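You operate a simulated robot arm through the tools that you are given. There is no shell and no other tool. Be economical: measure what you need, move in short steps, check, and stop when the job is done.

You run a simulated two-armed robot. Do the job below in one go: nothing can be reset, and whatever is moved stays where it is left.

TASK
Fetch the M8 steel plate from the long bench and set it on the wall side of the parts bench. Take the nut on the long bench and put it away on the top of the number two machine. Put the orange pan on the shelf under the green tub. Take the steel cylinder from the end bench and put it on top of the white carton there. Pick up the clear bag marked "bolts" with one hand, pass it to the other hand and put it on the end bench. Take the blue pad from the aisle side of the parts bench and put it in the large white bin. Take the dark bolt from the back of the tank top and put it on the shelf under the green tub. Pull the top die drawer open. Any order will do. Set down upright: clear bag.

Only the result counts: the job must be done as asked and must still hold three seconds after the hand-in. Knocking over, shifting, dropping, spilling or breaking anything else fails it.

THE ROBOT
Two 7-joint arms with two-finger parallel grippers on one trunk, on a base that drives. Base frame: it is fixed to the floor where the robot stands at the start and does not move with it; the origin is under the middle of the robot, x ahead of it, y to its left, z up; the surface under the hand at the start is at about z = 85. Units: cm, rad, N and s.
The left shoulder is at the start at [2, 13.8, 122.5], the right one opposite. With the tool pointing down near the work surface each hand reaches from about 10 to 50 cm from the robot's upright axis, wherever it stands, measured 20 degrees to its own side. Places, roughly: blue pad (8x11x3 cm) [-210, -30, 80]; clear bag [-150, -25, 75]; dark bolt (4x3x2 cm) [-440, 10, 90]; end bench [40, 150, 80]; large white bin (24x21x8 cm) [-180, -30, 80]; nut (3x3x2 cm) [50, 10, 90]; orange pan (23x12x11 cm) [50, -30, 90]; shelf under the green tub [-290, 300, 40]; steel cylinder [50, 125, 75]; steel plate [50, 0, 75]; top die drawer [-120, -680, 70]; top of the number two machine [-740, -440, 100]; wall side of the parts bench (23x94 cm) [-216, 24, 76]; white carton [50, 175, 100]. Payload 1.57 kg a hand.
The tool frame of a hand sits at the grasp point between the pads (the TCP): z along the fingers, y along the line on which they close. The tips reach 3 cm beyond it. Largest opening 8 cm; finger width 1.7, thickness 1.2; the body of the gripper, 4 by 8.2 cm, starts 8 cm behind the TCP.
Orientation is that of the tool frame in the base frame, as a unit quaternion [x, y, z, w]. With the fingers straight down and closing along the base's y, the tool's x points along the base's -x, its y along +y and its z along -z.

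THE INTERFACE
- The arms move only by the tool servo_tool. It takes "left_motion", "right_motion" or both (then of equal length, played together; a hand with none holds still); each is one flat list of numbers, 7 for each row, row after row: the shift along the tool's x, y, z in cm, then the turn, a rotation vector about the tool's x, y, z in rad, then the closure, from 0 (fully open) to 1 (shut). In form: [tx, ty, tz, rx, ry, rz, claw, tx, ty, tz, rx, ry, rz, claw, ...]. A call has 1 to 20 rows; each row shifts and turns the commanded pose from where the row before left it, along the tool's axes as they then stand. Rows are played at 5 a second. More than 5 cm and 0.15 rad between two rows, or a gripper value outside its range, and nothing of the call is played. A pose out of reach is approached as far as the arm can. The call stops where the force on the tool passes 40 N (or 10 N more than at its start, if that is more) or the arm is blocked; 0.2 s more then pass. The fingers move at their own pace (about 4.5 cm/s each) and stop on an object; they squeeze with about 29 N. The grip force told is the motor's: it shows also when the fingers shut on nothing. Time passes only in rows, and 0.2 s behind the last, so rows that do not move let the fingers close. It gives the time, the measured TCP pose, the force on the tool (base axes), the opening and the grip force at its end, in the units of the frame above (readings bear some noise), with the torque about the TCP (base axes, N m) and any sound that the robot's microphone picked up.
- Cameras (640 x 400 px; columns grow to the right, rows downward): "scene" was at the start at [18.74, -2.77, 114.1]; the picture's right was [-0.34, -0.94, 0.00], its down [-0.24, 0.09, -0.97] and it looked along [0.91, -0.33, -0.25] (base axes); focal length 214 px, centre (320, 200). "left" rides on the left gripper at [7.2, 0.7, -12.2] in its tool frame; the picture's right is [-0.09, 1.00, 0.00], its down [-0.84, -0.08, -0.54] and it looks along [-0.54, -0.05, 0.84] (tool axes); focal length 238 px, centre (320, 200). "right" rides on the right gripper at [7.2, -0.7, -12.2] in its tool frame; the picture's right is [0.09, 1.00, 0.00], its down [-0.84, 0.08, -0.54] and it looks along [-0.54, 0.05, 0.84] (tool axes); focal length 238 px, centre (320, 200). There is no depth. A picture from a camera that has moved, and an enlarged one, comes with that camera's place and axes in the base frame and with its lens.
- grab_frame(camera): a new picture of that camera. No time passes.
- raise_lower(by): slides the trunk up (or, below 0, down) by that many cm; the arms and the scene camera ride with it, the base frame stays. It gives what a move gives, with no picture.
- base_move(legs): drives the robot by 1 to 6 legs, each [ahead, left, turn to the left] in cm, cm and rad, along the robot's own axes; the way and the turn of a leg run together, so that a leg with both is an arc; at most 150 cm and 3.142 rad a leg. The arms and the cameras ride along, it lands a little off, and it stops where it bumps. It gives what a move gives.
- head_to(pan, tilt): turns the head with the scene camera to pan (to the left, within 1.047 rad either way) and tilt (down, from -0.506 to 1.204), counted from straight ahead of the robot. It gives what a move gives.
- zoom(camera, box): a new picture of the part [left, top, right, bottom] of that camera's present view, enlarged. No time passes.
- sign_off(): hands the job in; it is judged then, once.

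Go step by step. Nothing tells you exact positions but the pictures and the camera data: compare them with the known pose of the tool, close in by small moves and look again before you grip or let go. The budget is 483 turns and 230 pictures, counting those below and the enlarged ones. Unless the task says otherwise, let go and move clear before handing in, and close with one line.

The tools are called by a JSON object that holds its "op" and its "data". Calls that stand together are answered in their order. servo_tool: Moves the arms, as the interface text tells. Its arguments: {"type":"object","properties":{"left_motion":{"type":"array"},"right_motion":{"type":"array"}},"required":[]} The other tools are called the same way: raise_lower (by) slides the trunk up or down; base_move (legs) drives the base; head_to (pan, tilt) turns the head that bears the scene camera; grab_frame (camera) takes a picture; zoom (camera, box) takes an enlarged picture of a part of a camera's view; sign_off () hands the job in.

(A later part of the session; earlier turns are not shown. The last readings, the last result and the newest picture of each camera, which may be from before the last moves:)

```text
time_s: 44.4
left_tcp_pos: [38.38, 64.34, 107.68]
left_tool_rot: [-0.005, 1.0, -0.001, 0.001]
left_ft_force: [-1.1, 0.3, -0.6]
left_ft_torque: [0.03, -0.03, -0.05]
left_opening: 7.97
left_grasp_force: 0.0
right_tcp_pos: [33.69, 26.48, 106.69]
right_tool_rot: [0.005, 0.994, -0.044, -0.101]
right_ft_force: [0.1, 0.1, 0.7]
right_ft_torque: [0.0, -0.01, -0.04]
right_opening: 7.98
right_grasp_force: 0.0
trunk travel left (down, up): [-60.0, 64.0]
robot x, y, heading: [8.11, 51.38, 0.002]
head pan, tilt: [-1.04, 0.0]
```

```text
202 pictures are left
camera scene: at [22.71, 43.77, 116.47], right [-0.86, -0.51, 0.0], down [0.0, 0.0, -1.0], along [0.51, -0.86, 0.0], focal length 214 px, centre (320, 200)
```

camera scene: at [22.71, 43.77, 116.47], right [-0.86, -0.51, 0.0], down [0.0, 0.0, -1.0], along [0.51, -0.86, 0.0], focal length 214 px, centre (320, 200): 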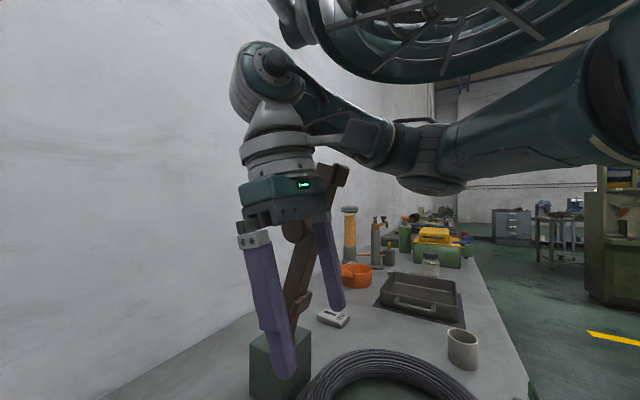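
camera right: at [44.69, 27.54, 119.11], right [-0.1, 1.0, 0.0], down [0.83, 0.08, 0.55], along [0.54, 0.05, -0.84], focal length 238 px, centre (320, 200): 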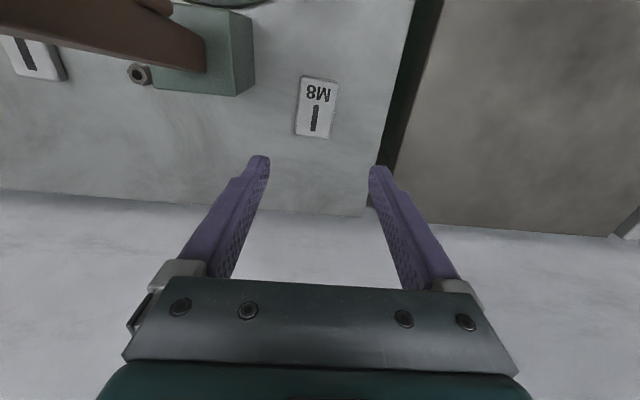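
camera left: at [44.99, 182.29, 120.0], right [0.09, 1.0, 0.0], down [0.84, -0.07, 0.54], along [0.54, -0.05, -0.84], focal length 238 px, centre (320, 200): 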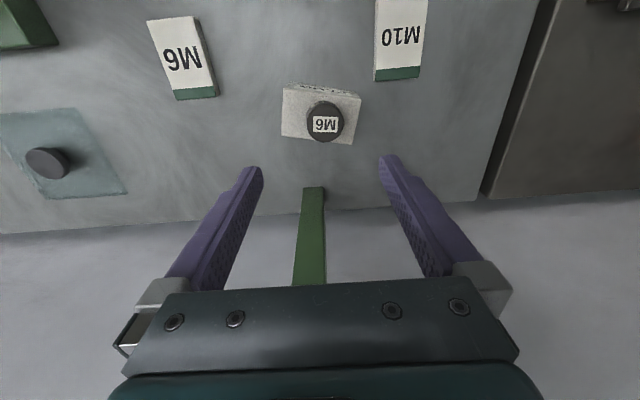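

Right elbow sits well aside. I'll back up, move right to y≈26, then forward for the left hand.

{"op": "base_move", "data": {"legs": [[-9, 0, 0], [0, -26, 0], [6, 0, 0]]}}

{"op": "head_to", "data": {"pan": 0.2, "tilt": 0.4}}

{"op": "grab_frame", "data": {"camera": "scene"}}

{"op": "grab_frame", "data": {"camera": "left"}}

```text
time_s: 47.5
left_tcp_pos: [35.55, 38.53, 107.53]
left_tool_rot: [-0.003, 1.0, -0.001, 0.002]
left_ft_force: [-0.8, -0.1, 0.2]
left_ft_torque: [0.01, 0.01, 0.0]
left_opening: 7.99
left_grasp_force: 0.1
right_tcp_pos: [30.63, 0.63, 106.59]
right_tool_rot: [0.005, 0.994, -0.044, -0.101]
right_ft_force: [-0.3, -0.5, -0.7]
right_ft_torque: [0.0, 0.01, -0.01]
right_opening: 7.99
right_grasp_force: 0.1
trunk travel left (down, up): [-60.0, 64.0]
robot x, y, heading: [4.81, 25.4, -0.002]
head pan, tilt: [-1.04, 0.0]
```

```text
time_s: 49.0
left_tcp_pos: [35.4, 38.45, 107.55]
left_tool_rot: [-0.003, 1.0, -0.001, 0.001]
left_ft_force: [0.3, 0.1, 0.9]
left_ft_torque: [-0.01, -0.01, -0.01]
left_opening: 7.99
left_grasp_force: 0.1
right_tcp_pos: [30.66, 0.63, 106.59]
right_tool_rot: [0.005, 0.994, -0.043, -0.101]
right_ft_force: [0.5, 0.6, 0.5]
right_ft_torque: [-0.01, 0.04, 0.0]
right_opening: 7.99
right_grasp_force: 0.0
trunk travel left (down, up): [-60.0, 64.0]
robot x, y, heading: [5.25, 25.07, -0.009]
head pan, tilt: [0.201, 0.4]
```

```text
201 pictures are left
camera scene: at [24.31, 27.52, 112.78], right [0.2, -0.98, 0.0], down [-0.38, -0.08, -0.92], along [0.9, 0.18, -0.39], focal length 214 px, centre (320, 200)
```

scene: 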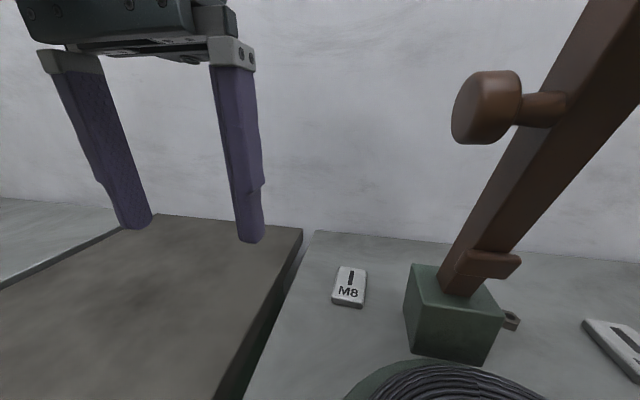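

```text
200 pictures are left
camera left: at [28.27, 39.16, 119.79], right [0.09, 1.0, 0.0], down [0.84, -0.07, 0.54], along [0.54, -0.05, -0.84], focal length 238 px, centre (320, 200)
```

left: 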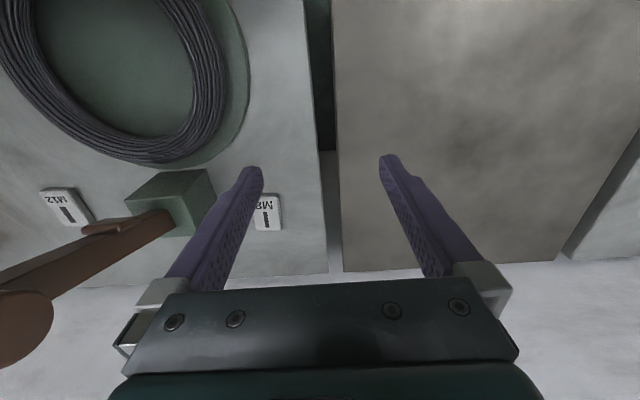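

The knob is around (43,19.5,113), clear of the hand at y≈28. I'll move the left hand over M8.

{"op": "servo_tool", "data": {"left_motion": [-3.2, -2.2, 0, 0, 0, 0, 0.15, -3.2, -2.1, 0, 0, 0, 0, 0.15, -3.2, -2.1, 0, 0, 0, 0, 0.15, -3.2, -2.1, 0, 0, 0, 0, 0.15, -3.2, -2.1, 3, 0, 0, 0, 0.15]}}

{"op": "grab_frame", "data": {"camera": "left"}}

{"op": "grab_frame", "data": {"camera": "scene"}}

```text
time_s: 50.2
left_tcp_pos: [50.44, 28.78, 105.19]
left_tool_rot: [0.0, 1.0, 0.0, 0.002]
left_ft_force: [-0.6, 0.4, -0.1]
left_ft_torque: [-0.05, 0.01, -0.01]
left_opening: 6.81
left_grasp_force: 0.1
left hand out of reach, approached as far as the arm can: row 5
right_tcp_pos: [30.7, 0.67, 106.58]
right_tool_rot: [0.006, 0.994, -0.043, -0.101]
right_ft_force: [-0.4, 0.3, -0.4]
right_ft_torque: [-0.02, -0.01, 0.0]
right_opening: 7.99
right_grasp_force: 0.0
trunk travel left (down, up): [-60.0, 64.0]
robot x, y, heading: [5.08, 25.44, -0.001]
head pan, tilt: [0.201, 0.4]
```

```text
199 pictures are left
camera left: at [43.29, 29.42, 117.4], right [0.09, 1.0, 0.0], down [0.83, -0.08, 0.55], along [0.54, -0.05, -0.84], focal length 238 px, centre (320, 200)
```

left: 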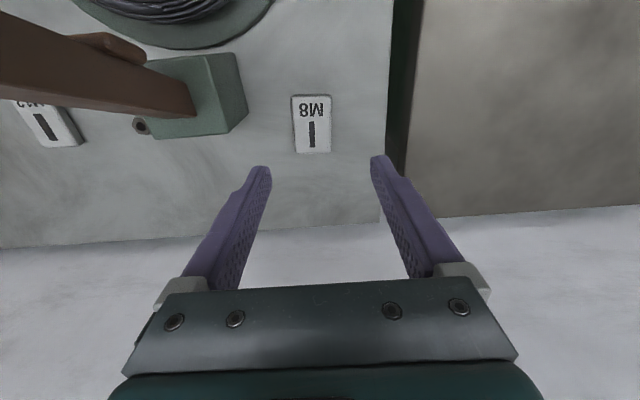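

```text
198 pictures are left
camera scene: at [24.33, 27.6, 112.78], right [0.2, -0.98, 0.0], down [-0.38, -0.08, -0.92], along [0.9, 0.18, -0.39], focal length 214 px, centre (320, 200)
```

scene: 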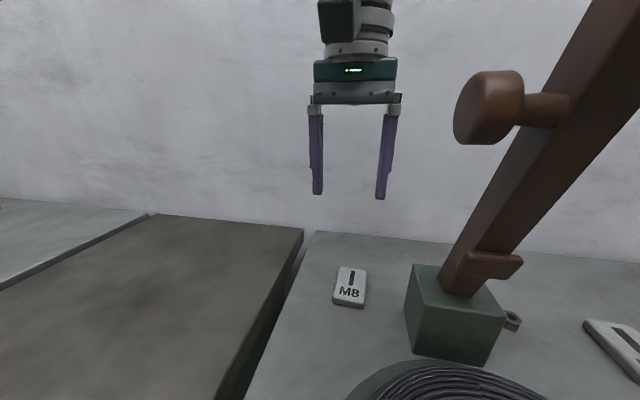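

Reach is short by a bit; I'll drive 4 cm ahead then lower toward M8.

{"op": "base_move", "data": {"legs": [[4, 0, 0]]}}

```text
time_s: 51.0
left_tcp_pos: [54.48, 28.64, 105.18]
left_tool_rot: [-0.003, 1.0, -0.001, 0.001]
left_ft_force: [-0.4, -1.2, 0.4]
left_ft_torque: [0.02, 0.01, -0.01]
left_opening: 6.78
left_grasp_force: 0.1
right_tcp_pos: [34.54, 0.45, 106.6]
right_tool_rot: [0.006, 0.994, -0.044, -0.102]
right_ft_force: [0.2, 0.2, -0.2]
right_ft_torque: [-0.01, 0.01, 0.01]
right_opening: 8.02
right_grasp_force: 0.1
trunk travel left (down, up): [-60.0, 64.0]
robot x, y, heading: [9.74, 25.62, -0.005]
head pan, tilt: [0.201, 0.4]
```

{"op": "servo_tool", "data": {"left_motion": [3, -0.9, 3, 0, 0, 0, 0.15, 0, 0, 4, 0, 0, 0, 0.15, 0, 0, 3, 0, 0, 0, 0.15]}}

{"op": "grab_frame", "data": {"camera": "left"}}

{"op": "grab_frame", "data": {"camera": "scene"}}

```text
time_s: 51.9
left_tcp_pos: [51.25, 27.66, 95.18]
left_tool_rot: [-0.003, 1.0, -0.001, 0.0]
left_ft_force: [0.5, -0.8, 0.2]
left_ft_torque: [-0.02, 0.01, -0.01]
left_opening: 6.78
left_grasp_force: 0.0
right_tcp_pos: [34.6, 0.54, 106.55]
right_tool_rot: [0.006, 0.994, -0.043, -0.101]
right_ft_force: [0.8, -0.3, 0.7]
right_ft_torque: [-0.02, -0.02, 0.02]
right_opening: 8.0
right_grasp_force: 0.0
trunk travel left (down, up): [-60.0, 64.0]
robot x, y, heading: [9.18, 25.83, -0.003]
head pan, tilt: [0.201, 0.4]
```

```text
197 pictures are left
camera left: at [44.19, 28.33, 107.35], right [0.08, 1.0, 0.0], down [0.84, -0.07, 0.54], along [0.54, -0.05, -0.84], focal length 238 px, centre (320, 200)
```

left: 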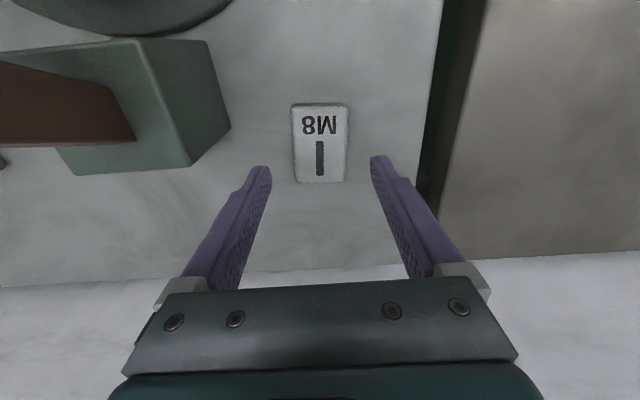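

```text
196 pictures are left
camera scene: at [28.28, 27.51, 112.78], right [0.2, -0.98, 0.0], down [-0.38, -0.08, -0.92], along [0.9, 0.18, -0.39], focal length 214 px, centre (320, 200)
```

scene: 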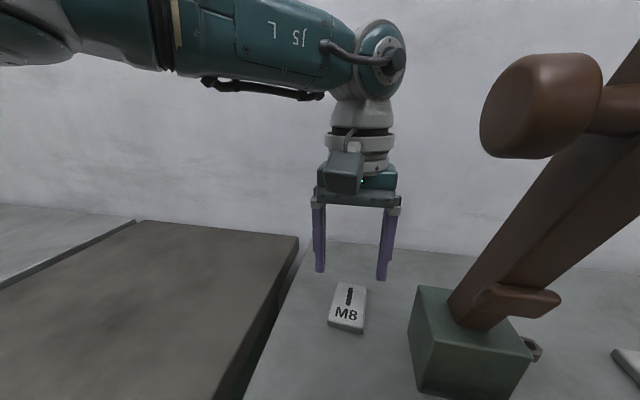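

Aligned. I'll descend to just above the bench and grip the plate.

{"op": "servo_tool", "data": {"left_motion": [0, 0, 4, 0, 0, 0, 0.15, 0, 0, 2, 0, 0, 0, 0.15, 0, 0, 0.6, 0, 0, 0, 0.15]}}

{"op": "zoom", "data": {"camera": "scene", "box": [260, 220, 460, 345]}}

```text
time_s: 52.6
left_tcp_pos: [51.36, 27.81, 88.61]
left_tool_rot: [-0.004, 1.0, 0.0, 0.0]
left_ft_force: [0.3, 0.3, 0.2]
left_ft_torque: [0.0, -0.01, -0.01]
left_opening: 6.81
left_grasp_force: 0.1
right_tcp_pos: [34.61, 0.57, 106.59]
right_tool_rot: [0.007, 0.994, -0.043, -0.101]
right_ft_force: [-0.5, -0.7, -0.7]
right_ft_torque: [-0.01, 0.01, 0.01]
right_opening: 7.98
right_grasp_force: 0.1
trunk travel left (down, up): [-60.0, 64.0]
robot x, y, heading: [9.48, 25.71, -0.002]
head pan, tilt: [0.201, 0.4]
```

```text
3.20 times, centred on (360, 282) of scene
camera zoom: at [28.29, 27.52, 112.78], right [0.2, -0.98, 0.0], down [-0.38, -0.08, -0.92], along [0.9, 0.18, -0.39], focal length 686 px, centre (192, -64)
```

zoom: 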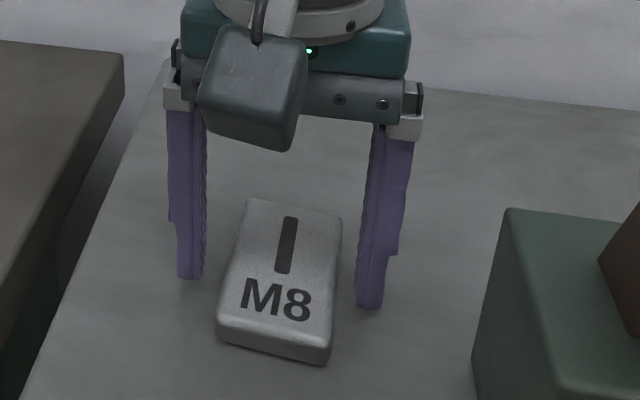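

Straddled correctly. Lower 0.4, close and lift.

{"op": "servo_tool", "data": {"left_motion": [0.3, 0, 0.3, 0, 0, 0, 0.15, 0, 0, 0, 0, 0, 0, 1, 0, 0, 0, 0, 0, 0, 1, 0, 0, 0, 0, 0, 0, 1, 0, 0, 0, 0, 0, 0, 1]}}

{"op": "servo_tool", "data": {"left_motion": [0, 0, -3, 0, 0, 0, 1, 0, 0, -4, 0, 0, 0, 1, 0, 0, -4, 0, 0, 0, 1, 0, 0, -4, 0, 0, 0, 1, 0, 0, -4, 0, 0, 0, 1]}}

{"op": "grab_frame", "data": {"camera": "scene"}}

```text
time_s: 53.9
left_tcp_pos: [50.97, 27.75, 88.38]
left_tool_rot: [-0.004, 1.0, -0.002, 0.001]
left_ft_force: [-0.2, -0.4, 0.1]
left_ft_torque: [-0.04, -0.05, -0.03]
left_opening: 5.07
left_grasp_force: 29.0
right_tcp_pos: [34.55, 0.5, 106.63]
right_tool_rot: [0.007, 0.994, -0.044, -0.102]
right_ft_force: [-0.2, 0.3, -0.6]
right_ft_torque: [-0.01, 0.04, 0.03]
right_opening: 8.02
right_grasp_force: 0.0
trunk travel left (down, up): [-60.0, 64.0]
robot x, y, heading: [9.32, 25.34, -0.004]
head pan, tilt: [0.201, 0.4]
```

```text
time_s: 55.0
left_tcp_pos: [51.03, 27.57, 107.4]
left_tool_rot: [-0.004, 1.0, 0.0, 0.0]
left_ft_force: [-0.2, 0.3, -3.3]
left_ft_torque: [0.0, 0.06, 0.0]
left_opening: 5.08
left_grasp_force: 28.9
right_tcp_pos: [34.53, 0.52, 106.61]
right_tool_rot: [0.006, 0.994, -0.044, -0.101]
right_ft_force: [0.4, -1.2, 0.4]
right_ft_torque: [-0.01, 0.0, 0.01]
right_opening: 7.99
right_grasp_force: 0.1
trunk travel left (down, up): [-60.0, 64.0]
robot x, y, heading: [9.23, 25.62, -0.003]
head pan, tilt: [0.201, 0.4]
```

```text
194 pictures are left
camera scene: at [28.28, 27.51, 112.77], right [0.2, -0.98, 0.0], down [-0.38, -0.08, -0.92], along [0.9, 0.18, -0.39], focal length 214 px, centre (320, 200)
```

scene: 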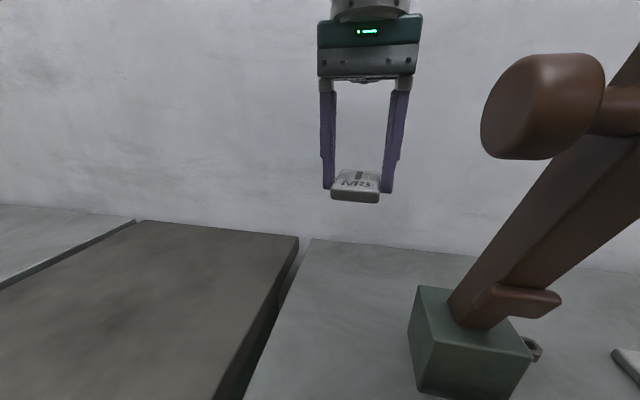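

Plate is held. I'll retract, back away from the bench and turn to look toward the parts bench.

{"op": "servo_tool", "data": {"left_motion": [3.2, 2.1, 0, 0, 0, 0, 1, 3.2, 2.1, 0, 0, 0, 0, 1, 3.2, 2.1, 0, 0, 0, 0, 1, 3.2, 2.1, 0, 0, 0, 0, 1, 3, 0, 0, 0, 0, 0, 1]}}

{"op": "base_move", "data": {"legs": [[-50, 0, 0], [0, 0, 3.14]]}}

{"op": "head_to", "data": {"pan": 0.0, "tilt": 0.2}}

{"op": "grab_frame", "data": {"camera": "scene"}}

{"op": "head_to", "data": {"pan": -0.9, "tilt": 0.2}}

{"op": "grab_frame", "data": {"camera": "scene"}}

{"op": "head_to", "data": {"pan": 0.9, "tilt": 0.2}}

{"op": "grab_frame", "data": {"camera": "scene"}}

```text
time_s: 56.2
left_tcp_pos: [35.27, 36.12, 107.03]
left_tool_rot: [-0.005, 1.0, 0.001, -0.003]
left_ft_force: [-0.2, 0.2, -2.7]
left_ft_torque: [-0.02, 0.0, 0.01]
left_opening: 5.07
left_grasp_force: 28.6
right_tcp_pos: [34.55, 0.62, 106.54]
right_tool_rot: [0.006, 0.994, -0.043, -0.102]
right_ft_force: [0.1, 1.3, 1.1]
right_ft_torque: [-0.02, -0.01, 0.0]
right_opening: 8.02
right_grasp_force: 0.0
trunk travel left (down, up): [-60.0, 64.0]
robot x, y, heading: [9.5, 25.24, -0.004]
head pan, tilt: [0.201, 0.4]
```

```text
time_s: 66.4
left_tcp_pos: [-66.09, 15.86, 107.08]
left_tool_rot: [1.0, -0.014, 0.002, 0.002]
left_ft_force: [0.8, -0.1, -2.9]
left_ft_torque: [0.01, -0.03, 0.0]
left_opening: 4.98
left_grasp_force: 28.7
right_tcp_pos: [-64.36, 51.28, 106.63]
right_tool_rot: [0.994, -0.023, 0.101, -0.041]
right_ft_force: [0.6, -0.5, 0.5]
right_ft_torque: [0.03, 0.01, 0.0]
right_opening: 7.99
right_grasp_force: 0.1
trunk travel left (down, up): [-60.0, 64.0]
robot x, y, heading: [-39.83, 25.72, 3.102]
head pan, tilt: [0.201, 0.4]
```

```text
time_s: 67.2
left_tcp_pos: [-66.03, 15.66, 107.01]
left_tool_rot: [1.0, -0.014, 0.003, 0.001]
left_ft_force: [-0.1, 0.0, -3.3]
left_ft_torque: [-0.01, -0.02, 0.02]
left_opening: 5.0
left_grasp_force: 29.0
right_tcp_pos: [-64.15, 51.25, 106.59]
right_tool_rot: [0.994, -0.024, 0.102, -0.042]
right_ft_force: [0.8, -0.6, 0.1]
right_ft_torque: [0.02, -0.01, -0.01]
right_opening: 7.99
right_grasp_force: 0.0
trunk travel left (down, up): [-60.0, 64.0]
robot x, y, heading: [-39.79, 25.65, 3.1]
head pan, tilt: [0.0, 0.201]
```

```text
193 pictures are left
camera scene: at [-59.1, 26.71, 114.62], right [0.04, 1.0, 0.0], down [0.2, -0.01, -0.98], along [-0.98, 0.04, -0.2], focal length 214 px, centre (320, 200)
```

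scene: 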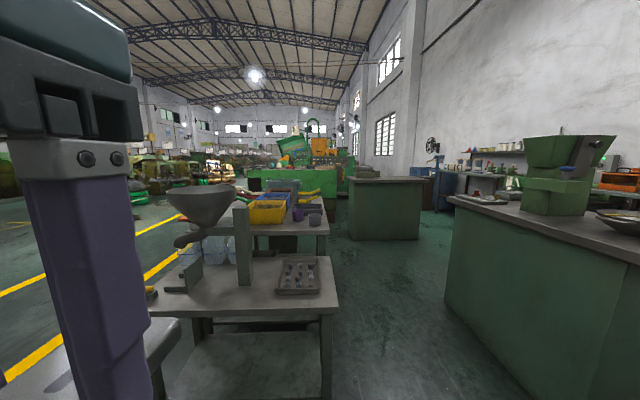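

```text
time_s: 68.4
left_tcp_pos: [-66.09, 15.74, 107.14]
left_tool_rot: [1.0, -0.014, 0.003, 0.002]
left_ft_force: [0.1, -0.7, -3.8]
left_ft_torque: [0.01, -0.03, 0.03]
left_opening: 4.99
left_grasp_force: 28.8
right_tcp_pos: [-64.32, 51.36, 106.56]
right_tool_rot: [0.994, -0.023, 0.103, -0.04]
right_ft_force: [0.3, 0.4, 0.7]
right_ft_torque: [-0.01, -0.04, 0.0]
right_opening: 8.0
right_grasp_force: 0.0
trunk travel left (down, up): [-60.0, 64.0]
robot x, y, heading: [-39.7, 25.41, 3.101]
head pan, tilt: [-0.901, 0.201]
```

```text
192 pictures are left
camera scene: at [-55.3, 33.88, 114.63], right [0.81, 0.59, 0.0], down [0.12, -0.16, -0.98], along [-0.58, 0.79, -0.2], focal length 214 px, centre (320, 200)
```

scene: 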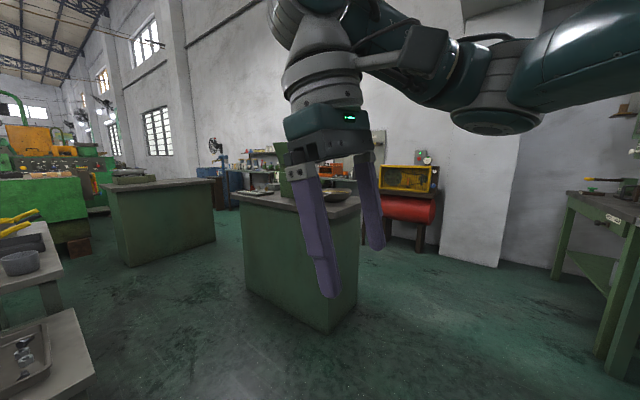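

```text
time_s: 70.2
left_tcp_pos: [-66.15, 15.82, 107.03]
left_tool_rot: [1.0, -0.014, 0.002, 0.002]
left_ft_force: [0.0, 0.1, -3.3]
left_ft_torque: [-0.05, -0.01, -0.02]
left_opening: 4.97
left_grasp_force: 28.9
right_tcp_pos: [-64.21, 51.17, 106.62]
right_tool_rot: [0.994, -0.023, 0.102, -0.041]
right_ft_force: [-0.1, -0.6, -0.4]
right_ft_torque: [-0.01, 0.01, 0.05]
right_opening: 7.96
right_grasp_force: 0.0
trunk travel left (down, up): [-60.0, 64.0]
robot x, y, heading: [-39.77, 25.54, 3.103]
head pan, tilt: [0.901, 0.201]
```

```text
191 pictures are left
camera scene: at [-55.85, 19.29, 114.63], right [-0.76, 0.65, 0.0], down [0.13, 0.15, -0.98], along [-0.64, -0.74, -0.2], focal length 214 px, centre (320, 200)
```

scene: 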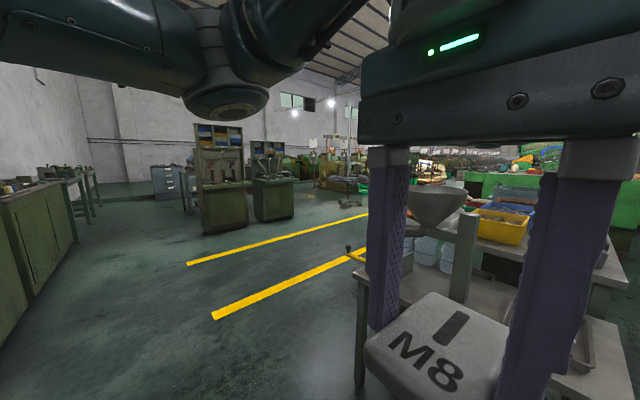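

The parts bench is the second table ahead (x≈-166 to -265, y up to 36), with a free lane on its wall (+y) side. I'll drive there and turn to face it.

{"op": "base_move", "data": {"legs": [[0, -52, 0], [150, 0, 0], [24, 0, 0], [0, 0, 1.61]]}}

{"op": "head_to", "data": {"pan": 0.0, "tilt": 0.5}}

{"op": "grab_frame", "data": {"camera": "scene"}}

```text
time_s: 85.5
left_tcp_pos: [-201.85, 56.89, 107.01]
left_tool_rot: [0.708, 0.706, 0.002, 0.001]
left_ft_force: [0.0, -0.4, -2.4]
left_ft_torque: [0.06, 0.02, -0.01]
left_opening: 4.97
left_grasp_force: 28.8
right_tcp_pos: [-237.16, 57.72, 106.54]
right_tool_rot: [0.71, 0.696, 0.042, -0.102]
right_ft_force: [-0.6, 0.4, 0.4]
right_ft_torque: [-0.01, -0.01, 0.02]
right_opening: 8.01
right_grasp_force: 0.2
trunk travel left (down, up): [-60.0, 64.0]
robot x, y, heading: [-212.01, 82.67, -1.583]
head pan, tilt: [0.901, 0.201]
```

```text
time_s: 86.7
left_tcp_pos: [-201.78, 56.76, 106.92]
left_tool_rot: [0.707, 0.707, 0.004, -0.001]
left_ft_force: [-0.3, 0.0, -2.5]
left_ft_torque: [0.03, 0.03, -0.01]
left_opening: 4.94
left_grasp_force: 29.2
right_tcp_pos: [-237.23, 57.91, 106.61]
right_tool_rot: [0.709, 0.697, 0.041, -0.102]
right_ft_force: [0.2, 0.0, -0.7]
right_ft_torque: [0.01, 0.02, 0.01]
right_opening: 8.01
right_grasp_force: 0.1
trunk travel left (down, up): [-60.0, 64.0]
robot x, y, heading: [-212.28, 82.95, -1.586]
head pan, tilt: [0.0, 0.499]
```

```text
190 pictures are left
camera scene: at [-212.51, 64.23, 111.86], right [-1.0, 0.01, 0.0], down [0.0, 0.48, -0.88], along [-0.01, -0.88, -0.48], focal length 214 px, centre (320, 200)
```

scene: 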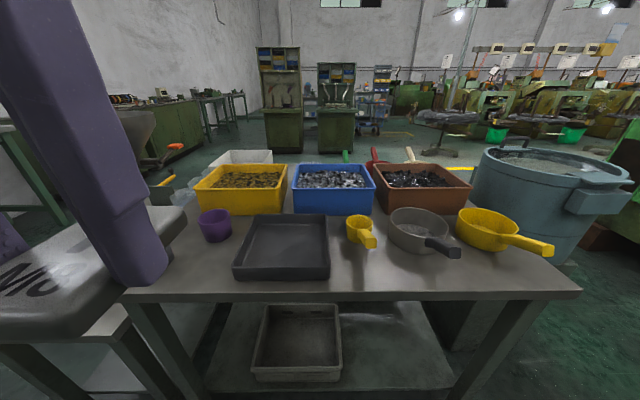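

Free spot on the wall side: left of the dark tray around (-183,28.5). I'll move closer, lower the trunk 10 cm and look.

{"op": "base_move", "data": {"legs": [[15, 16, 0.012]]}}

{"op": "raise_lower", "data": {"by": -9}}

{"op": "head_to", "data": {"pan": 0.3, "tilt": 0.7}}

{"op": "grab_frame", "data": {"camera": "scene"}}

{"op": "grab_frame", "data": {"camera": "left"}}

```text
time_s: 88.4
left_tcp_pos: [-185.66, 41.8, 107.0]
left_tool_rot: [0.704, 0.71, 0.003, 0.0]
left_ft_force: [-0.3, 0.3, -3.0]
left_ft_torque: [0.02, 0.01, 0.01]
left_opening: 4.95
left_grasp_force: 29.0
right_tcp_pos: [-221.14, 42.48, 106.62]
right_tool_rot: [0.706, 0.699, 0.041, -0.102]
right_ft_force: [0.2, -0.8, -0.1]
right_ft_torque: [0.0, 0.0, 0.0]
right_opening: 8.02
right_grasp_force: 0.1
trunk travel left (down, up): [-60.0, 64.0]
robot x, y, heading: [-196.63, 67.84, -1.573]
head pan, tilt: [0.0, 0.499]
```

```text
time_s: 89.6
left_tcp_pos: [-185.74, 41.8, 98.05]
left_tool_rot: [0.705, 0.709, 0.003, 0.0]
left_ft_force: [0.0, -1.3, -3.4]
left_ft_torque: [0.03, 0.01, 0.03]
left_opening: 4.96
left_grasp_force: 28.7
right_tcp_pos: [-221.1, 42.41, 97.65]
right_tool_rot: [0.706, 0.699, 0.041, -0.102]
right_ft_force: [-0.2, 0.2, 0.1]
right_ft_torque: [0.02, -0.03, 0.02]
right_opening: 8.02
right_grasp_force: 0.1
trunk travel left (down, up): [-51.0, 73.0]
robot x, y, heading: [-196.58, 67.93, -1.571]
head pan, tilt: [0.0, 0.499]
```

```text
time_s: 90.4
left_tcp_pos: [-185.69, 41.86, 97.9]
left_tool_rot: [0.705, 0.71, 0.003, -0.001]
left_ft_force: [-0.5, -0.3, -3.3]
left_ft_torque: [0.04, -0.05, 0.03]
left_opening: 4.96
left_grasp_force: 28.8
right_tcp_pos: [-221.17, 42.45, 97.47]
right_tool_rot: [0.706, 0.699, 0.041, -0.102]
right_ft_force: [-0.1, -0.4, 0.7]
right_ft_torque: [-0.01, 0.0, -0.01]
right_opening: 7.99
right_grasp_force: 0.1
trunk travel left (down, up): [-51.0, 73.0]
robot x, y, heading: [-196.8, 67.63, -1.576]
head pan, tilt: [0.3, 0.7]
```

```text
189 pictures are left
camera scene: at [-193.97, 50.1, 101.09], right [-0.96, -0.29, 0.0], down [-0.19, 0.62, -0.77], along [0.22, -0.73, -0.64], focal length 214 px, centre (320, 200)
```

scene: 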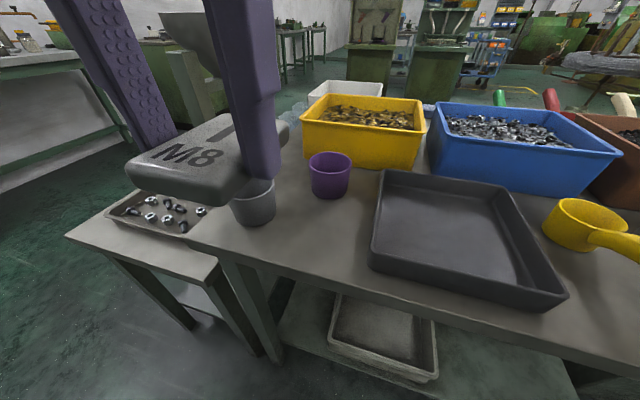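

```text
188 pictures are left
camera left: at [-185.05, 49.07, 110.29], right [1.0, -0.09, 0.0], down [-0.07, -0.84, 0.54], along [-0.04, -0.54, -0.84], focal length 238 px, centre (320, 200)
```

left: 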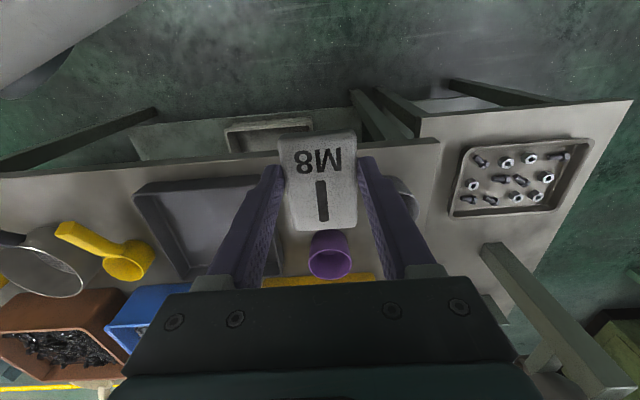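

A grey cup is at (-176,29), so the free spot is about (-187.5,29), between it and the tray. I'll move the plate over it.

{"op": "servo_tool", "data": {"left_motion": [-4.2, -0.6, 0, 0, 0, 0, 1, -4.2, -0.6, 0, 0, 0, 0, 1, -4.1, -0.6, 0, 0, 0, 0, 1, 0, 0, 4, 0, 0, 0, 1, 0, 0, 4, 0, 0, 0, 1]}}

{"op": "grab_frame", "data": {"camera": "left"}}

{"op": "grab_frame", "data": {"camera": "scene"}}

```text
time_s: 91.6
left_tcp_pos: [-187.32, 29.34, 89.97]
left_tool_rot: [0.706, 0.709, 0.003, 0.0]
left_ft_force: [0.3, 0.8, -3.7]
left_ft_torque: [0.0, -0.04, 0.02]
left_opening: 4.97
left_grasp_force: 28.2
right_tcp_pos: [-221.11, 42.51, 97.56]
right_tool_rot: [0.706, 0.699, 0.042, -0.103]
right_ft_force: [0.5, -0.6, -0.9]
right_ft_torque: [-0.01, 0.0, -0.02]
right_opening: 8.0
right_grasp_force: 0.0
trunk travel left (down, up): [-51.0, 73.0]
robot x, y, heading: [-196.16, 67.85, -1.574]
head pan, tilt: [0.3, 0.7]
```

```text
187 pictures are left
camera left: at [-186.73, 36.56, 102.26], right [1.0, -0.09, 0.0], down [-0.07, -0.84, 0.54], along [-0.04, -0.54, -0.84], focal length 238 px, centre (320, 200)
```

left: 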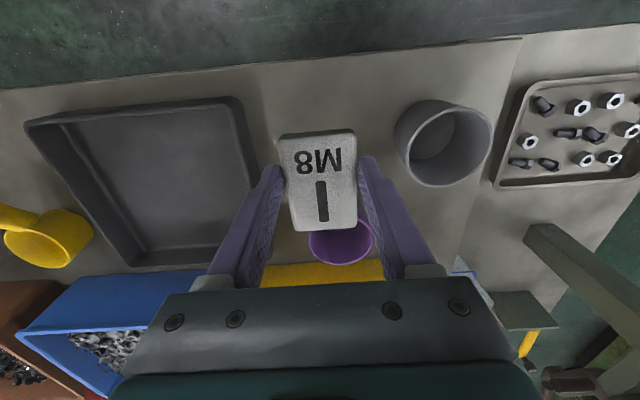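

```text
186 pictures are left
camera scene: at [-193.97, 50.12, 101.09], right [-0.96, -0.29, 0.0], down [-0.19, 0.62, -0.76], along [0.22, -0.73, -0.64], focal length 214 px, centre (320, 200)
```

scene: 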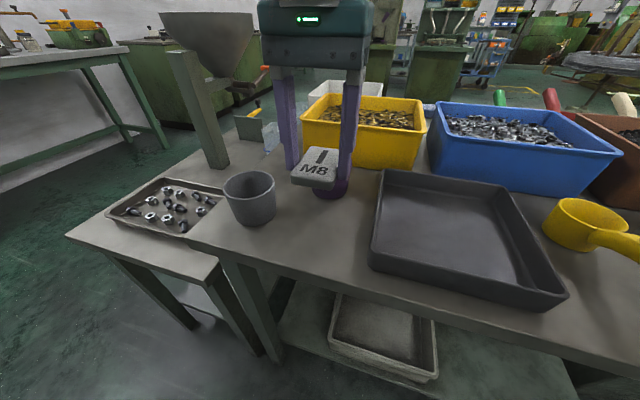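

Well centred between the tray and grey cup. I'll lower to contact.

{"op": "servo_tool", "data": {"left_motion": [0.5, 0, 4, 0, 0, 0, 1, 0, 0, 4, 0, 0, 0, 1, 0, 0, 1.5, 0, 0, 0, 1, 0, 0, 0, 0, 0, 0, 1]}}

{"op": "zoom", "data": {"camera": "scene", "box": [210, 130, 400, 260]}}

```text
time_s: 92.6
left_tcp_pos: [-187.52, 29.91, 80.4]
left_tool_rot: [0.704, 0.71, 0.002, 0.0]
left_ft_force: [0.1, 0.2, -3.2]
left_ft_torque: [0.0, 0.0, 0.0]
left_opening: 4.96
left_grasp_force: 29.0
right_tcp_pos: [-221.01, 42.46, 97.65]
right_tool_rot: [0.707, 0.699, 0.041, -0.102]
right_ft_force: [0.4, -0.1, -0.4]
right_ft_torque: [0.01, -0.04, 0.0]
right_opening: 8.0
right_grasp_force: 0.0
trunk travel left (down, up): [-51.0, 73.0]
robot x, y, heading: [-196.32, 67.68, -1.575]
head pan, tilt: [0.3, 0.7]
```

```text
3.08 times, centred on (305, 195) of scene
camera zoom: at [-193.96, 50.11, 101.09], right [-0.96, -0.29, 0.0], down [-0.19, 0.62, -0.76], along [0.23, -0.73, -0.64], focal length 660 px, centre (366, 215)
```

zoom: 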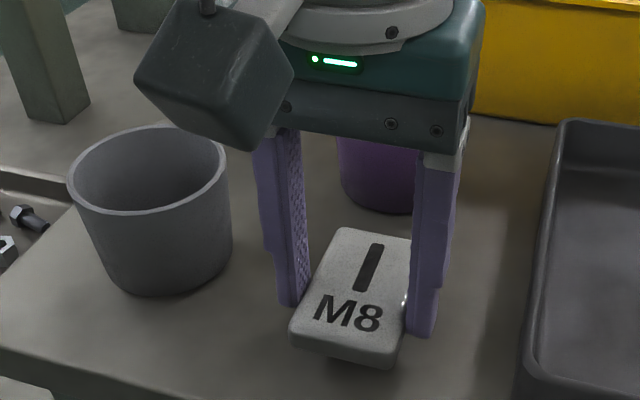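

{"op": "servo_tool", "data": {"left_motion": [0, 0, 0.4, 0, 0, 0, 1, 0, 0, 0, 0, 0, 0, 1]}}

{"op": "servo_tool", "data": {"left_motion": [0, 0, 0.3, 0, 0, 0, 1, 0, 0, 0, 0, 0, 0, 1]}}

{"op": "servo_tool", "data": {"left_motion": [0, 0, 0.3, 0, 0, 0, 1, 0, 0, 0, 0, 0, 0, 1]}}

```text
time_s: 93.2
left_tcp_pos: [-187.31, 30.03, 80.05]
left_tool_rot: [0.705, 0.71, 0.003, 0.0]
left_ft_force: [-0.7, -0.2, -3.4]
left_ft_torque: [0.05, -0.02, 0.02]
left_opening: 4.96
left_grasp_force: 28.8
right_tcp_pos: [-221.13, 42.46, 97.63]
right_tool_rot: [0.706, 0.699, 0.041, -0.103]
right_ft_force: [-0.8, -0.6, -0.6]
right_ft_torque: [0.0, 0.02, 0.01]
right_opening: 8.01
right_grasp_force: 0.0
trunk travel left (down, up): [-51.0, 73.0]
robot x, y, heading: [-195.94, 67.73, -1.576]
head pan, tilt: [0.3, 0.7]
```

```text
time_s: 93.8
left_tcp_pos: [-187.39, 30.04, 79.85]
left_tool_rot: [0.705, 0.71, 0.003, -0.001]
left_ft_force: [0.2, -0.2, -2.7]
left_ft_torque: [0.03, 0.03, -0.02]
left_opening: 4.94
left_grasp_force: 29.1
right_tcp_pos: [-221.17, 42.52, 97.65]
right_tool_rot: [0.706, 0.7, 0.041, -0.103]
right_ft_force: [1.0, 0.1, 1.4]
right_ft_torque: [-0.01, -0.02, -0.02]
right_opening: 8.01
right_grasp_force: 0.1
trunk travel left (down, up): [-51.0, 73.0]
robot x, y, heading: [-196.39, 67.9, -1.575]
head pan, tilt: [0.3, 0.7]
```

```text
time_s: 94.4
left_tcp_pos: [-187.38, 29.94, 79.45]
left_tool_rot: [0.705, 0.709, 0.003, 0.0]
left_ft_force: [-0.1, -0.6, -2.1]
left_ft_torque: [0.04, 0.0, -0.03]
left_opening: 4.97
left_grasp_force: 28.8
right_tcp_pos: [-221.11, 42.48, 97.67]
right_tool_rot: [0.707, 0.699, 0.041, -0.102]
right_ft_force: [-0.5, 0.3, 0.2]
right_ft_torque: [0.04, -0.02, -0.02]
right_opening: 7.98
right_grasp_force: 0.0
trunk travel left (down, up): [-51.0, 73.0]
robot x, y, heading: [-196.35, 67.94, -1.573]
head pan, tilt: [0.3, 0.7]
```

{"op": "servo_tool", "data": {"left_motion": [0, 0, 0.3, 0, 0, 0, 1, 0, 0, 0, 0, 0, 0, 1]}}

{"op": "servo_tool", "data": {"left_motion": [0, 0, 0.25, 0, 0, 0, 1, 0, 0, 0, 0, 0, 0, 1]}}

```text
time_s: 95.0
left_tcp_pos: [-187.45, 29.79, 79.33]
left_tool_rot: [0.704, 0.71, 0.001, 0.0]
left_ft_force: [0.5, 7.2, 22.0]
left_ft_torque: [-0.41, 0.02, 0.01]
left_opening: 4.98
left_grasp_force: 29.2
right_tcp_pos: [-221.02, 42.41, 97.61]
right_tool_rot: [0.706, 0.699, 0.041, -0.102]
right_ft_force: [0.4, 0.8, -0.1]
right_ft_torque: [0.02, 0.0, 0.01]
right_opening: 7.99
right_grasp_force: 0.1
trunk travel left (down, up): [-51.0, 73.0]
robot x, y, heading: [-196.38, 67.66, -1.575]
head pan, tilt: [0.3, 0.7]
```

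```text
time_s: 95.6
left_tcp_pos: [-187.45, 29.7, 79.08]
left_tool_rot: [0.705, 0.709, 0.001, 0.0]
left_ft_force: [-0.6, 5.2, 29.8]
left_ft_torque: [0.12, 0.11, -0.04]
left_opening: 4.98
left_grasp_force: 28.8
right_tcp_pos: [-221.14, 42.43, 97.65]
right_tool_rot: [0.706, 0.699, 0.042, -0.102]
right_ft_force: [-0.3, 0.2, -0.4]
right_ft_torque: [0.0, -0.01, 0.01]
right_opening: 7.98
right_grasp_force: 0.1
trunk travel left (down, up): [-51.0, 73.0]
robot x, y, heading: [-196.4, 67.99, -1.574]
head pan, tilt: [0.3, 0.7]
```

Plate is on the table; release and rise.

{"op": "servo_tool", "data": {"left_motion": [0, 0, -0.35, 0, 0, 0, 1, 0, 0, 0, 0, 0, 0, 0.2, 0, 0, 0, 0, 0, 0, 0.2, 0, 0, -3, 0, 0, 0, 0.2, 0, 0, -5, 0, 0, 0, 0.2, 0, 0, -5, 0, 0, 0, 0.2, 0, 0, -5, 0, 0, 0, 0]}}

{"op": "grab_frame", "data": {"camera": "left"}}

```text
time_s: 97.2
left_tcp_pos: [-187.31, 29.75, 97.18]
left_tool_rot: [0.705, 0.709, 0.004, -0.001]
left_ft_force: [-0.1, -0.3, 0.3]
left_ft_torque: [-0.03, -0.01, -0.03]
left_opening: 8.01
left_grasp_force: 0.1
right_tcp_pos: [-221.07, 42.28, 97.54]
right_tool_rot: [0.707, 0.699, 0.04, -0.102]
right_ft_force: [-0.2, -0.4, -0.4]
right_ft_torque: [0.02, 0.0, 0.0]
right_opening: 7.96
right_grasp_force: 0.0
trunk travel left (down, up): [-51.0, 73.0]
robot x, y, heading: [-196.27, 67.59, -1.574]
head pan, tilt: [0.3, 0.7]
```

```text
184 pictures are left
camera left: at [-186.63, 36.86, 109.55], right [1.0, -0.09, 0.0], down [-0.07, -0.84, 0.54], along [-0.04, -0.54, -0.84], focal length 238 px, centre (320, 200)
```

left: 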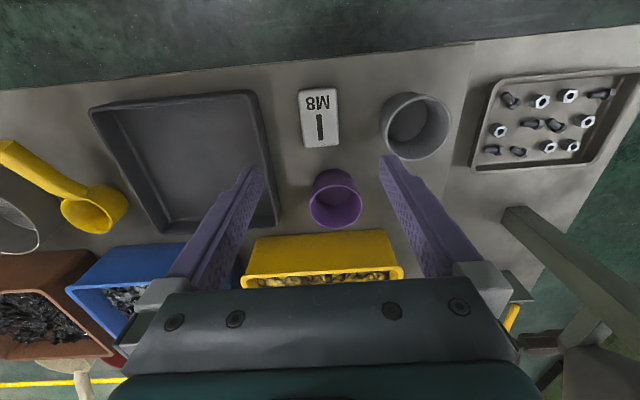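

Plate is set down on the wall side. Now I'll retract and go around to the aisle side for the blue pad and bin.

{"op": "servo_tool", "data": {"left_motion": [4, 0, 0, 0, 0, 0, 0, 4, 0, 0, 0, 0, 0, 0, 4, 0, 0, 0, 0, 0, 0]}}

{"op": "base_move", "data": {"legs": [[-4, 0, 0], [0, 139, 0], [149, 0, 0]]}}

{"op": "head_to", "data": {"pan": -0.9, "tilt": 0.4}}

{"op": "grab_frame", "data": {"camera": "scene"}}

```text
time_s: 98.0
left_tcp_pos: [-187.64, 41.86, 97.46]
left_tool_rot: [0.705, 0.71, 0.003, 0.0]
left_ft_force: [0.6, -0.2, 0.0]
left_ft_torque: [-0.04, 0.0, 0.03]
left_opening: 7.99
left_grasp_force: 0.0
right_tcp_pos: [-221.14, 42.47, 97.62]
right_tool_rot: [0.706, 0.699, 0.041, -0.103]
right_ft_force: [1.7, -0.3, 0.1]
right_ft_torque: [0.0, -0.01, 0.01]
right_opening: 7.98
right_grasp_force: 0.0
trunk travel left (down, up): [-51.0, 73.0]
robot x, y, heading: [-196.7, 67.95, -1.569]
head pan, tilt: [0.3, 0.7]
```

```text
time_s: 112.5
left_tcp_pos: [-45.09, -102.45, 97.42]
left_tool_rot: [0.7, 0.714, 0.002, 0.0]
left_ft_force: [-0.9, -0.1, 0.5]
left_ft_torque: [-0.01, 0.02, -0.01]
left_opening: 8.01
left_grasp_force: 0.0
right_tcp_pos: [-78.63, -102.23, 97.63]
right_tool_rot: [0.702, 0.703, 0.041, -0.103]
right_ft_force: [-0.1, -0.1, 0.0]
right_ft_torque: [-0.01, 0.01, 0.0]
right_opening: 7.97
right_grasp_force: 0.0
trunk travel left (down, up): [-51.0, 73.0]
robot x, y, heading: [-53.96, -76.52, -1.561]
head pan, tilt: [0.3, 0.7]
```

```text
time_s: 113.9
left_tcp_pos: [-45.08, -102.47, 97.5]
left_tool_rot: [0.7, 0.714, 0.003, -0.001]
left_ft_force: [0.2, -0.3, -0.8]
left_ft_torque: [-0.04, -0.01, -0.03]
left_opening: 7.99
left_grasp_force: 0.1
right_tcp_pos: [-78.67, -102.27, 97.61]
right_tool_rot: [0.701, 0.705, 0.04, -0.102]
right_ft_force: [0.4, 0.1, 0.2]
right_ft_torque: [0.0, 0.02, 0.01]
right_opening: 7.99
right_grasp_force: 0.0
trunk travel left (down, up): [-51.0, 73.0]
robot x, y, heading: [-53.93, -76.37, -1.556]
head pan, tilt: [-0.901, 0.4]
```

```text
183 pictures are left
camera scene: at [-61.41, -92.05, 103.77], right [-0.63, 0.78, 0.0], down [0.3, 0.25, -0.92], along [-0.72, -0.58, -0.39], focal length 214 px, centre (320, 200)
```

scene: 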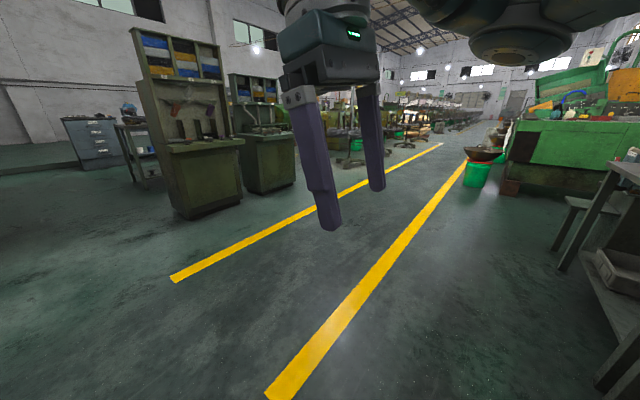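

The aisle is clear. I'll turn to face +y and slide to stand before the bin and pad.

{"op": "base_move", "data": {"legs": [[20, 0, 0], [0, 0, 3.127], [0, 140, 0]]}}

{"op": "head_to", "data": {"pan": 0.0, "tilt": 0.5}}

{"op": "grab_frame", "data": {"camera": "scene"}}

```text
time_s: 129.3
left_tcp_pos: [-202.44, -73.04, 97.54]
left_tool_rot: [0.719, -0.695, 0.0, 0.003]
left_ft_force: [-0.4, -0.5, -0.4]
left_ft_torque: [0.02, -0.02, -0.03]
left_opening: 8.01
left_grasp_force: 0.1
right_tcp_pos: [-168.8, -72.63, 97.6]
right_tool_rot: [0.709, -0.696, 0.103, 0.039]
right_ft_force: [-0.3, 0.2, 1.1]
right_ft_torque: [-0.02, -0.01, 0.01]
right_opening: 8.0
right_grasp_force: 0.0
trunk travel left (down, up): [-51.0, 73.0]
robot x, y, heading: [-192.68, -98.58, 1.594]
head pan, tilt: [-0.901, 0.4]
```

```text
time_s: 130.5
left_tcp_pos: [-202.36, -72.9, 97.56]
left_tool_rot: [0.719, -0.695, 0.0, 0.003]
left_ft_force: [-0.6, 0.4, 0.6]
left_ft_torque: [-0.02, -0.02, 0.02]
left_opening: 8.0
left_grasp_force: 0.1
right_tcp_pos: [-168.86, -72.66, 97.6]
right_tool_rot: [0.709, -0.697, 0.103, 0.039]
right_ft_force: [-0.3, 0.0, 0.0]
right_ft_torque: [0.05, 0.01, -0.02]
right_opening: 8.0
right_grasp_force: 0.0
trunk travel left (down, up): [-51.0, 73.0]
robot x, y, heading: [-192.8, -98.6, 1.598]
head pan, tilt: [0.0, 0.499]
```

```text
182 pictures are left
camera scene: at [-193.31, -79.16, 102.86], right [1.0, 0.03, 0.0], down [0.01, -0.48, -0.88], along [-0.02, 0.88, -0.48], focal length 214 px, centre (320, 200)
```

scene: 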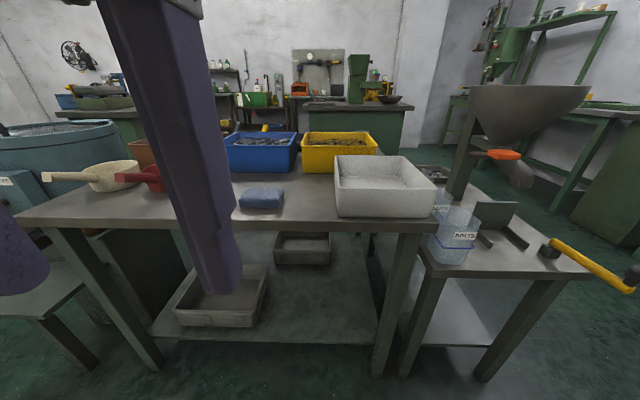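

Blue pad at about (-208.5,-35), white bin centred about (-179,-28), and the "bolts" bag by the hopper. I'll drive closer and look at the pad.

{"op": "base_move", "data": {"legs": [[25, 2, -0.027]]}}

{"op": "grab_frame", "data": {"camera": "left"}}

{"op": "head_to", "data": {"pan": 0.3, "tilt": 0.7}}

{"op": "grab_frame", "data": {"camera": "scene"}}

```text
time_s: 132.4
left_tcp_pos: [-203.96, -47.51, 97.42]
left_tool_rot: [0.71, -0.705, 0.0, 0.002]
left_ft_force: [-0.7, 0.1, 0.2]
left_ft_torque: [-0.01, 0.01, 0.02]
left_opening: 8.01
left_grasp_force: 0.1
right_tcp_pos: [-170.37, -48.04, 97.45]
right_tool_rot: [-0.699, 0.707, -0.102, -0.04]
right_ft_force: [0.3, 0.0, 0.1]
right_ft_torque: [0.01, -0.03, 0.01]
right_opening: 7.99
right_grasp_force: 0.1
trunk travel left (down, up): [-51.0, 73.0]
robot x, y, heading: [-195.35, -73.35, 1.571]
head pan, tilt: [0.0, 0.499]
```

```text
181 pictures are left
camera left: at [-204.5, -54.61, 109.76], right [-1.0, 0.08, 0.0], down [0.07, 0.84, 0.54], along [0.04, 0.54, -0.84], focal length 238 px, centre (320, 200)
```

left: 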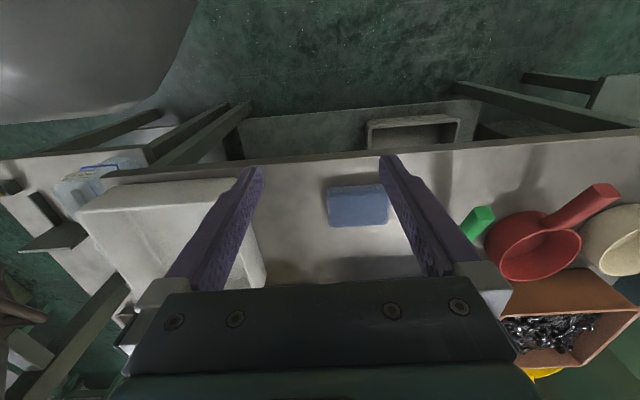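

```text
time_s: 133.2
left_tcp_pos: [-204.04, -47.51, 97.49]
left_tool_rot: [0.71, -0.705, 0.001, 0.002]
left_ft_force: [0.3, 0.6, 0.3]
left_ft_torque: [-0.01, 0.0, 0.03]
left_opening: 7.97
left_grasp_force: 0.0
right_tcp_pos: [-170.43, -48.07, 97.6]
right_tool_rot: [-0.7, 0.706, -0.103, -0.04]
right_ft_force: [0.0, 0.1, -0.5]
right_ft_torque: [0.03, 0.0, -0.03]
right_opening: 8.0
right_grasp_force: 0.1
trunk travel left (down, up): [-51.0, 73.0]
robot x, y, heading: [-194.87, -73.3, 1.568]
head pan, tilt: [0.3, 0.7]
```

```text
180 pictures are left
camera scene: at [-197.63, -54.95, 101.09], right [0.96, 0.29, 0.0], down [0.19, -0.62, -0.77], along [-0.23, 0.73, -0.64], focal length 214 px, centre (320, 200)
```

scene: 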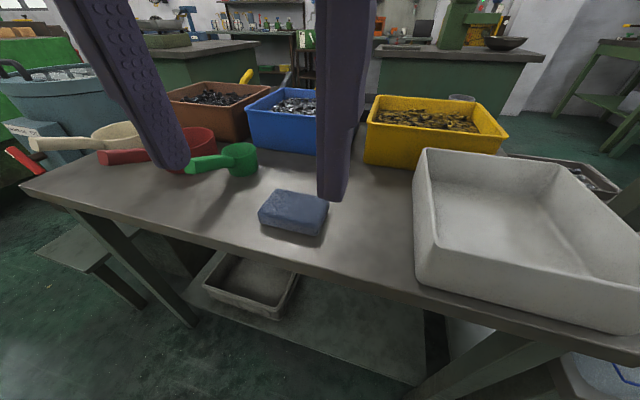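

The pad appears about 9.5 cm along x and 6–7 cm along y. I'll zoom in for its exact size.

{"op": "zoom", "data": {"camera": "left", "box": [300, 160, 420, 250]}}

{"op": "zoom", "data": {"camera": "scene", "box": [230, 170, 350, 250]}}

```text
4.44 times, centred on (360, 205) of left
camera zoom: at [-204.5, -54.62, 109.75], right [-1.0, 0.09, 0.0], down [0.07, 0.84, 0.54], along [0.04, 0.54, -0.84], focal length 1059 px, centre (142, 178)
```

zoom: 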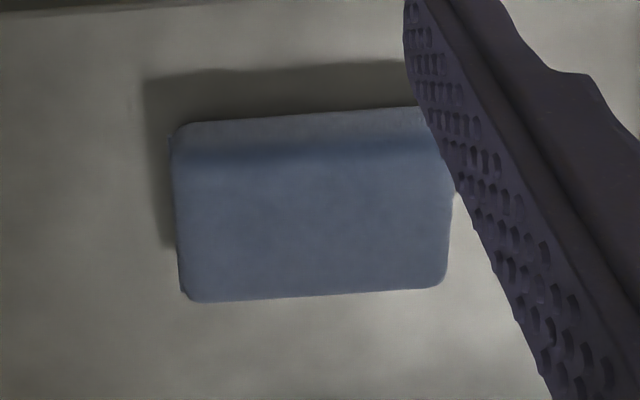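

```text
5.00 times, centred on (290, 210) of scene
camera zoom: at [-197.63, -54.95, 101.09], right [0.96, 0.29, 0.0], down [0.19, -0.62, -0.77], along [-0.23, 0.73, -0.64], focal length 1072 px, centre (470, 150)
```

zoom: 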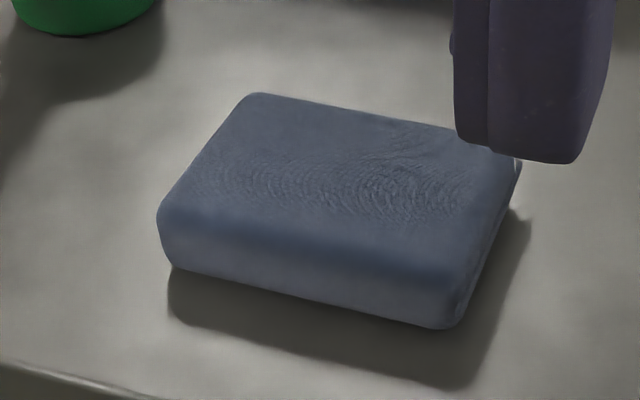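

Pad is 9.7 x 6.5 cm, aligned, centred (-209,-32.7). I'll rotate the left hand 90° so it closes along y, and view again.

{"op": "servo_tool", "data": {"left_motion": [0, 0, 0, 0, 0, 0.1428, 0, 0, 0, 0, 0, 0, 0.1428, 0, 0, 0, 0, 0, 0, 0.1428, 0, 0, 0, 0, 0, 0, 0.1428, 0, 0, 0, 0, 0, 0, 0.1428, 0, 0, 0, 0, 0, 0, 0.1428, 0, 0, 0, 0, 0, 0, 0.1428, 0, 0, 0, 0, 0, 0, 0.1428, 0, 0, 0, 0, 0, 0, 0.1428, 0, 0, 0, 0, 0, 0, 0.1428, 0, 0, 0, 0, 0, 0, 0.1428, 0]}}

```text
time_s: 135.6
left_tcp_pos: [-203.99, -47.59, 97.49]
left_tool_rot: [-0.051, 0.999, -0.002, -0.002]
left_ft_force: [0.6, 0.6, -0.4]
left_ft_torque: [0.0, 0.01, 0.01]
left_opening: 7.98
left_grasp_force: 0.0
left hand out of reach, approached as far as the arm can: row 11
right_tcp_pos: [-170.42, -48.17, 97.68]
right_tool_rot: [-0.699, 0.707, -0.102, -0.041]
right_ft_force: [0.0, 0.1, -0.1]
right_ft_torque: [0.0, 0.0, 0.0]
right_opening: 8.01
right_grasp_force: 0.1
trunk travel left (down, up): [-51.0, 73.0]
robot x, y, heading: [-194.89, -73.27, 1.565]
head pan, tilt: [0.3, 0.7]
```

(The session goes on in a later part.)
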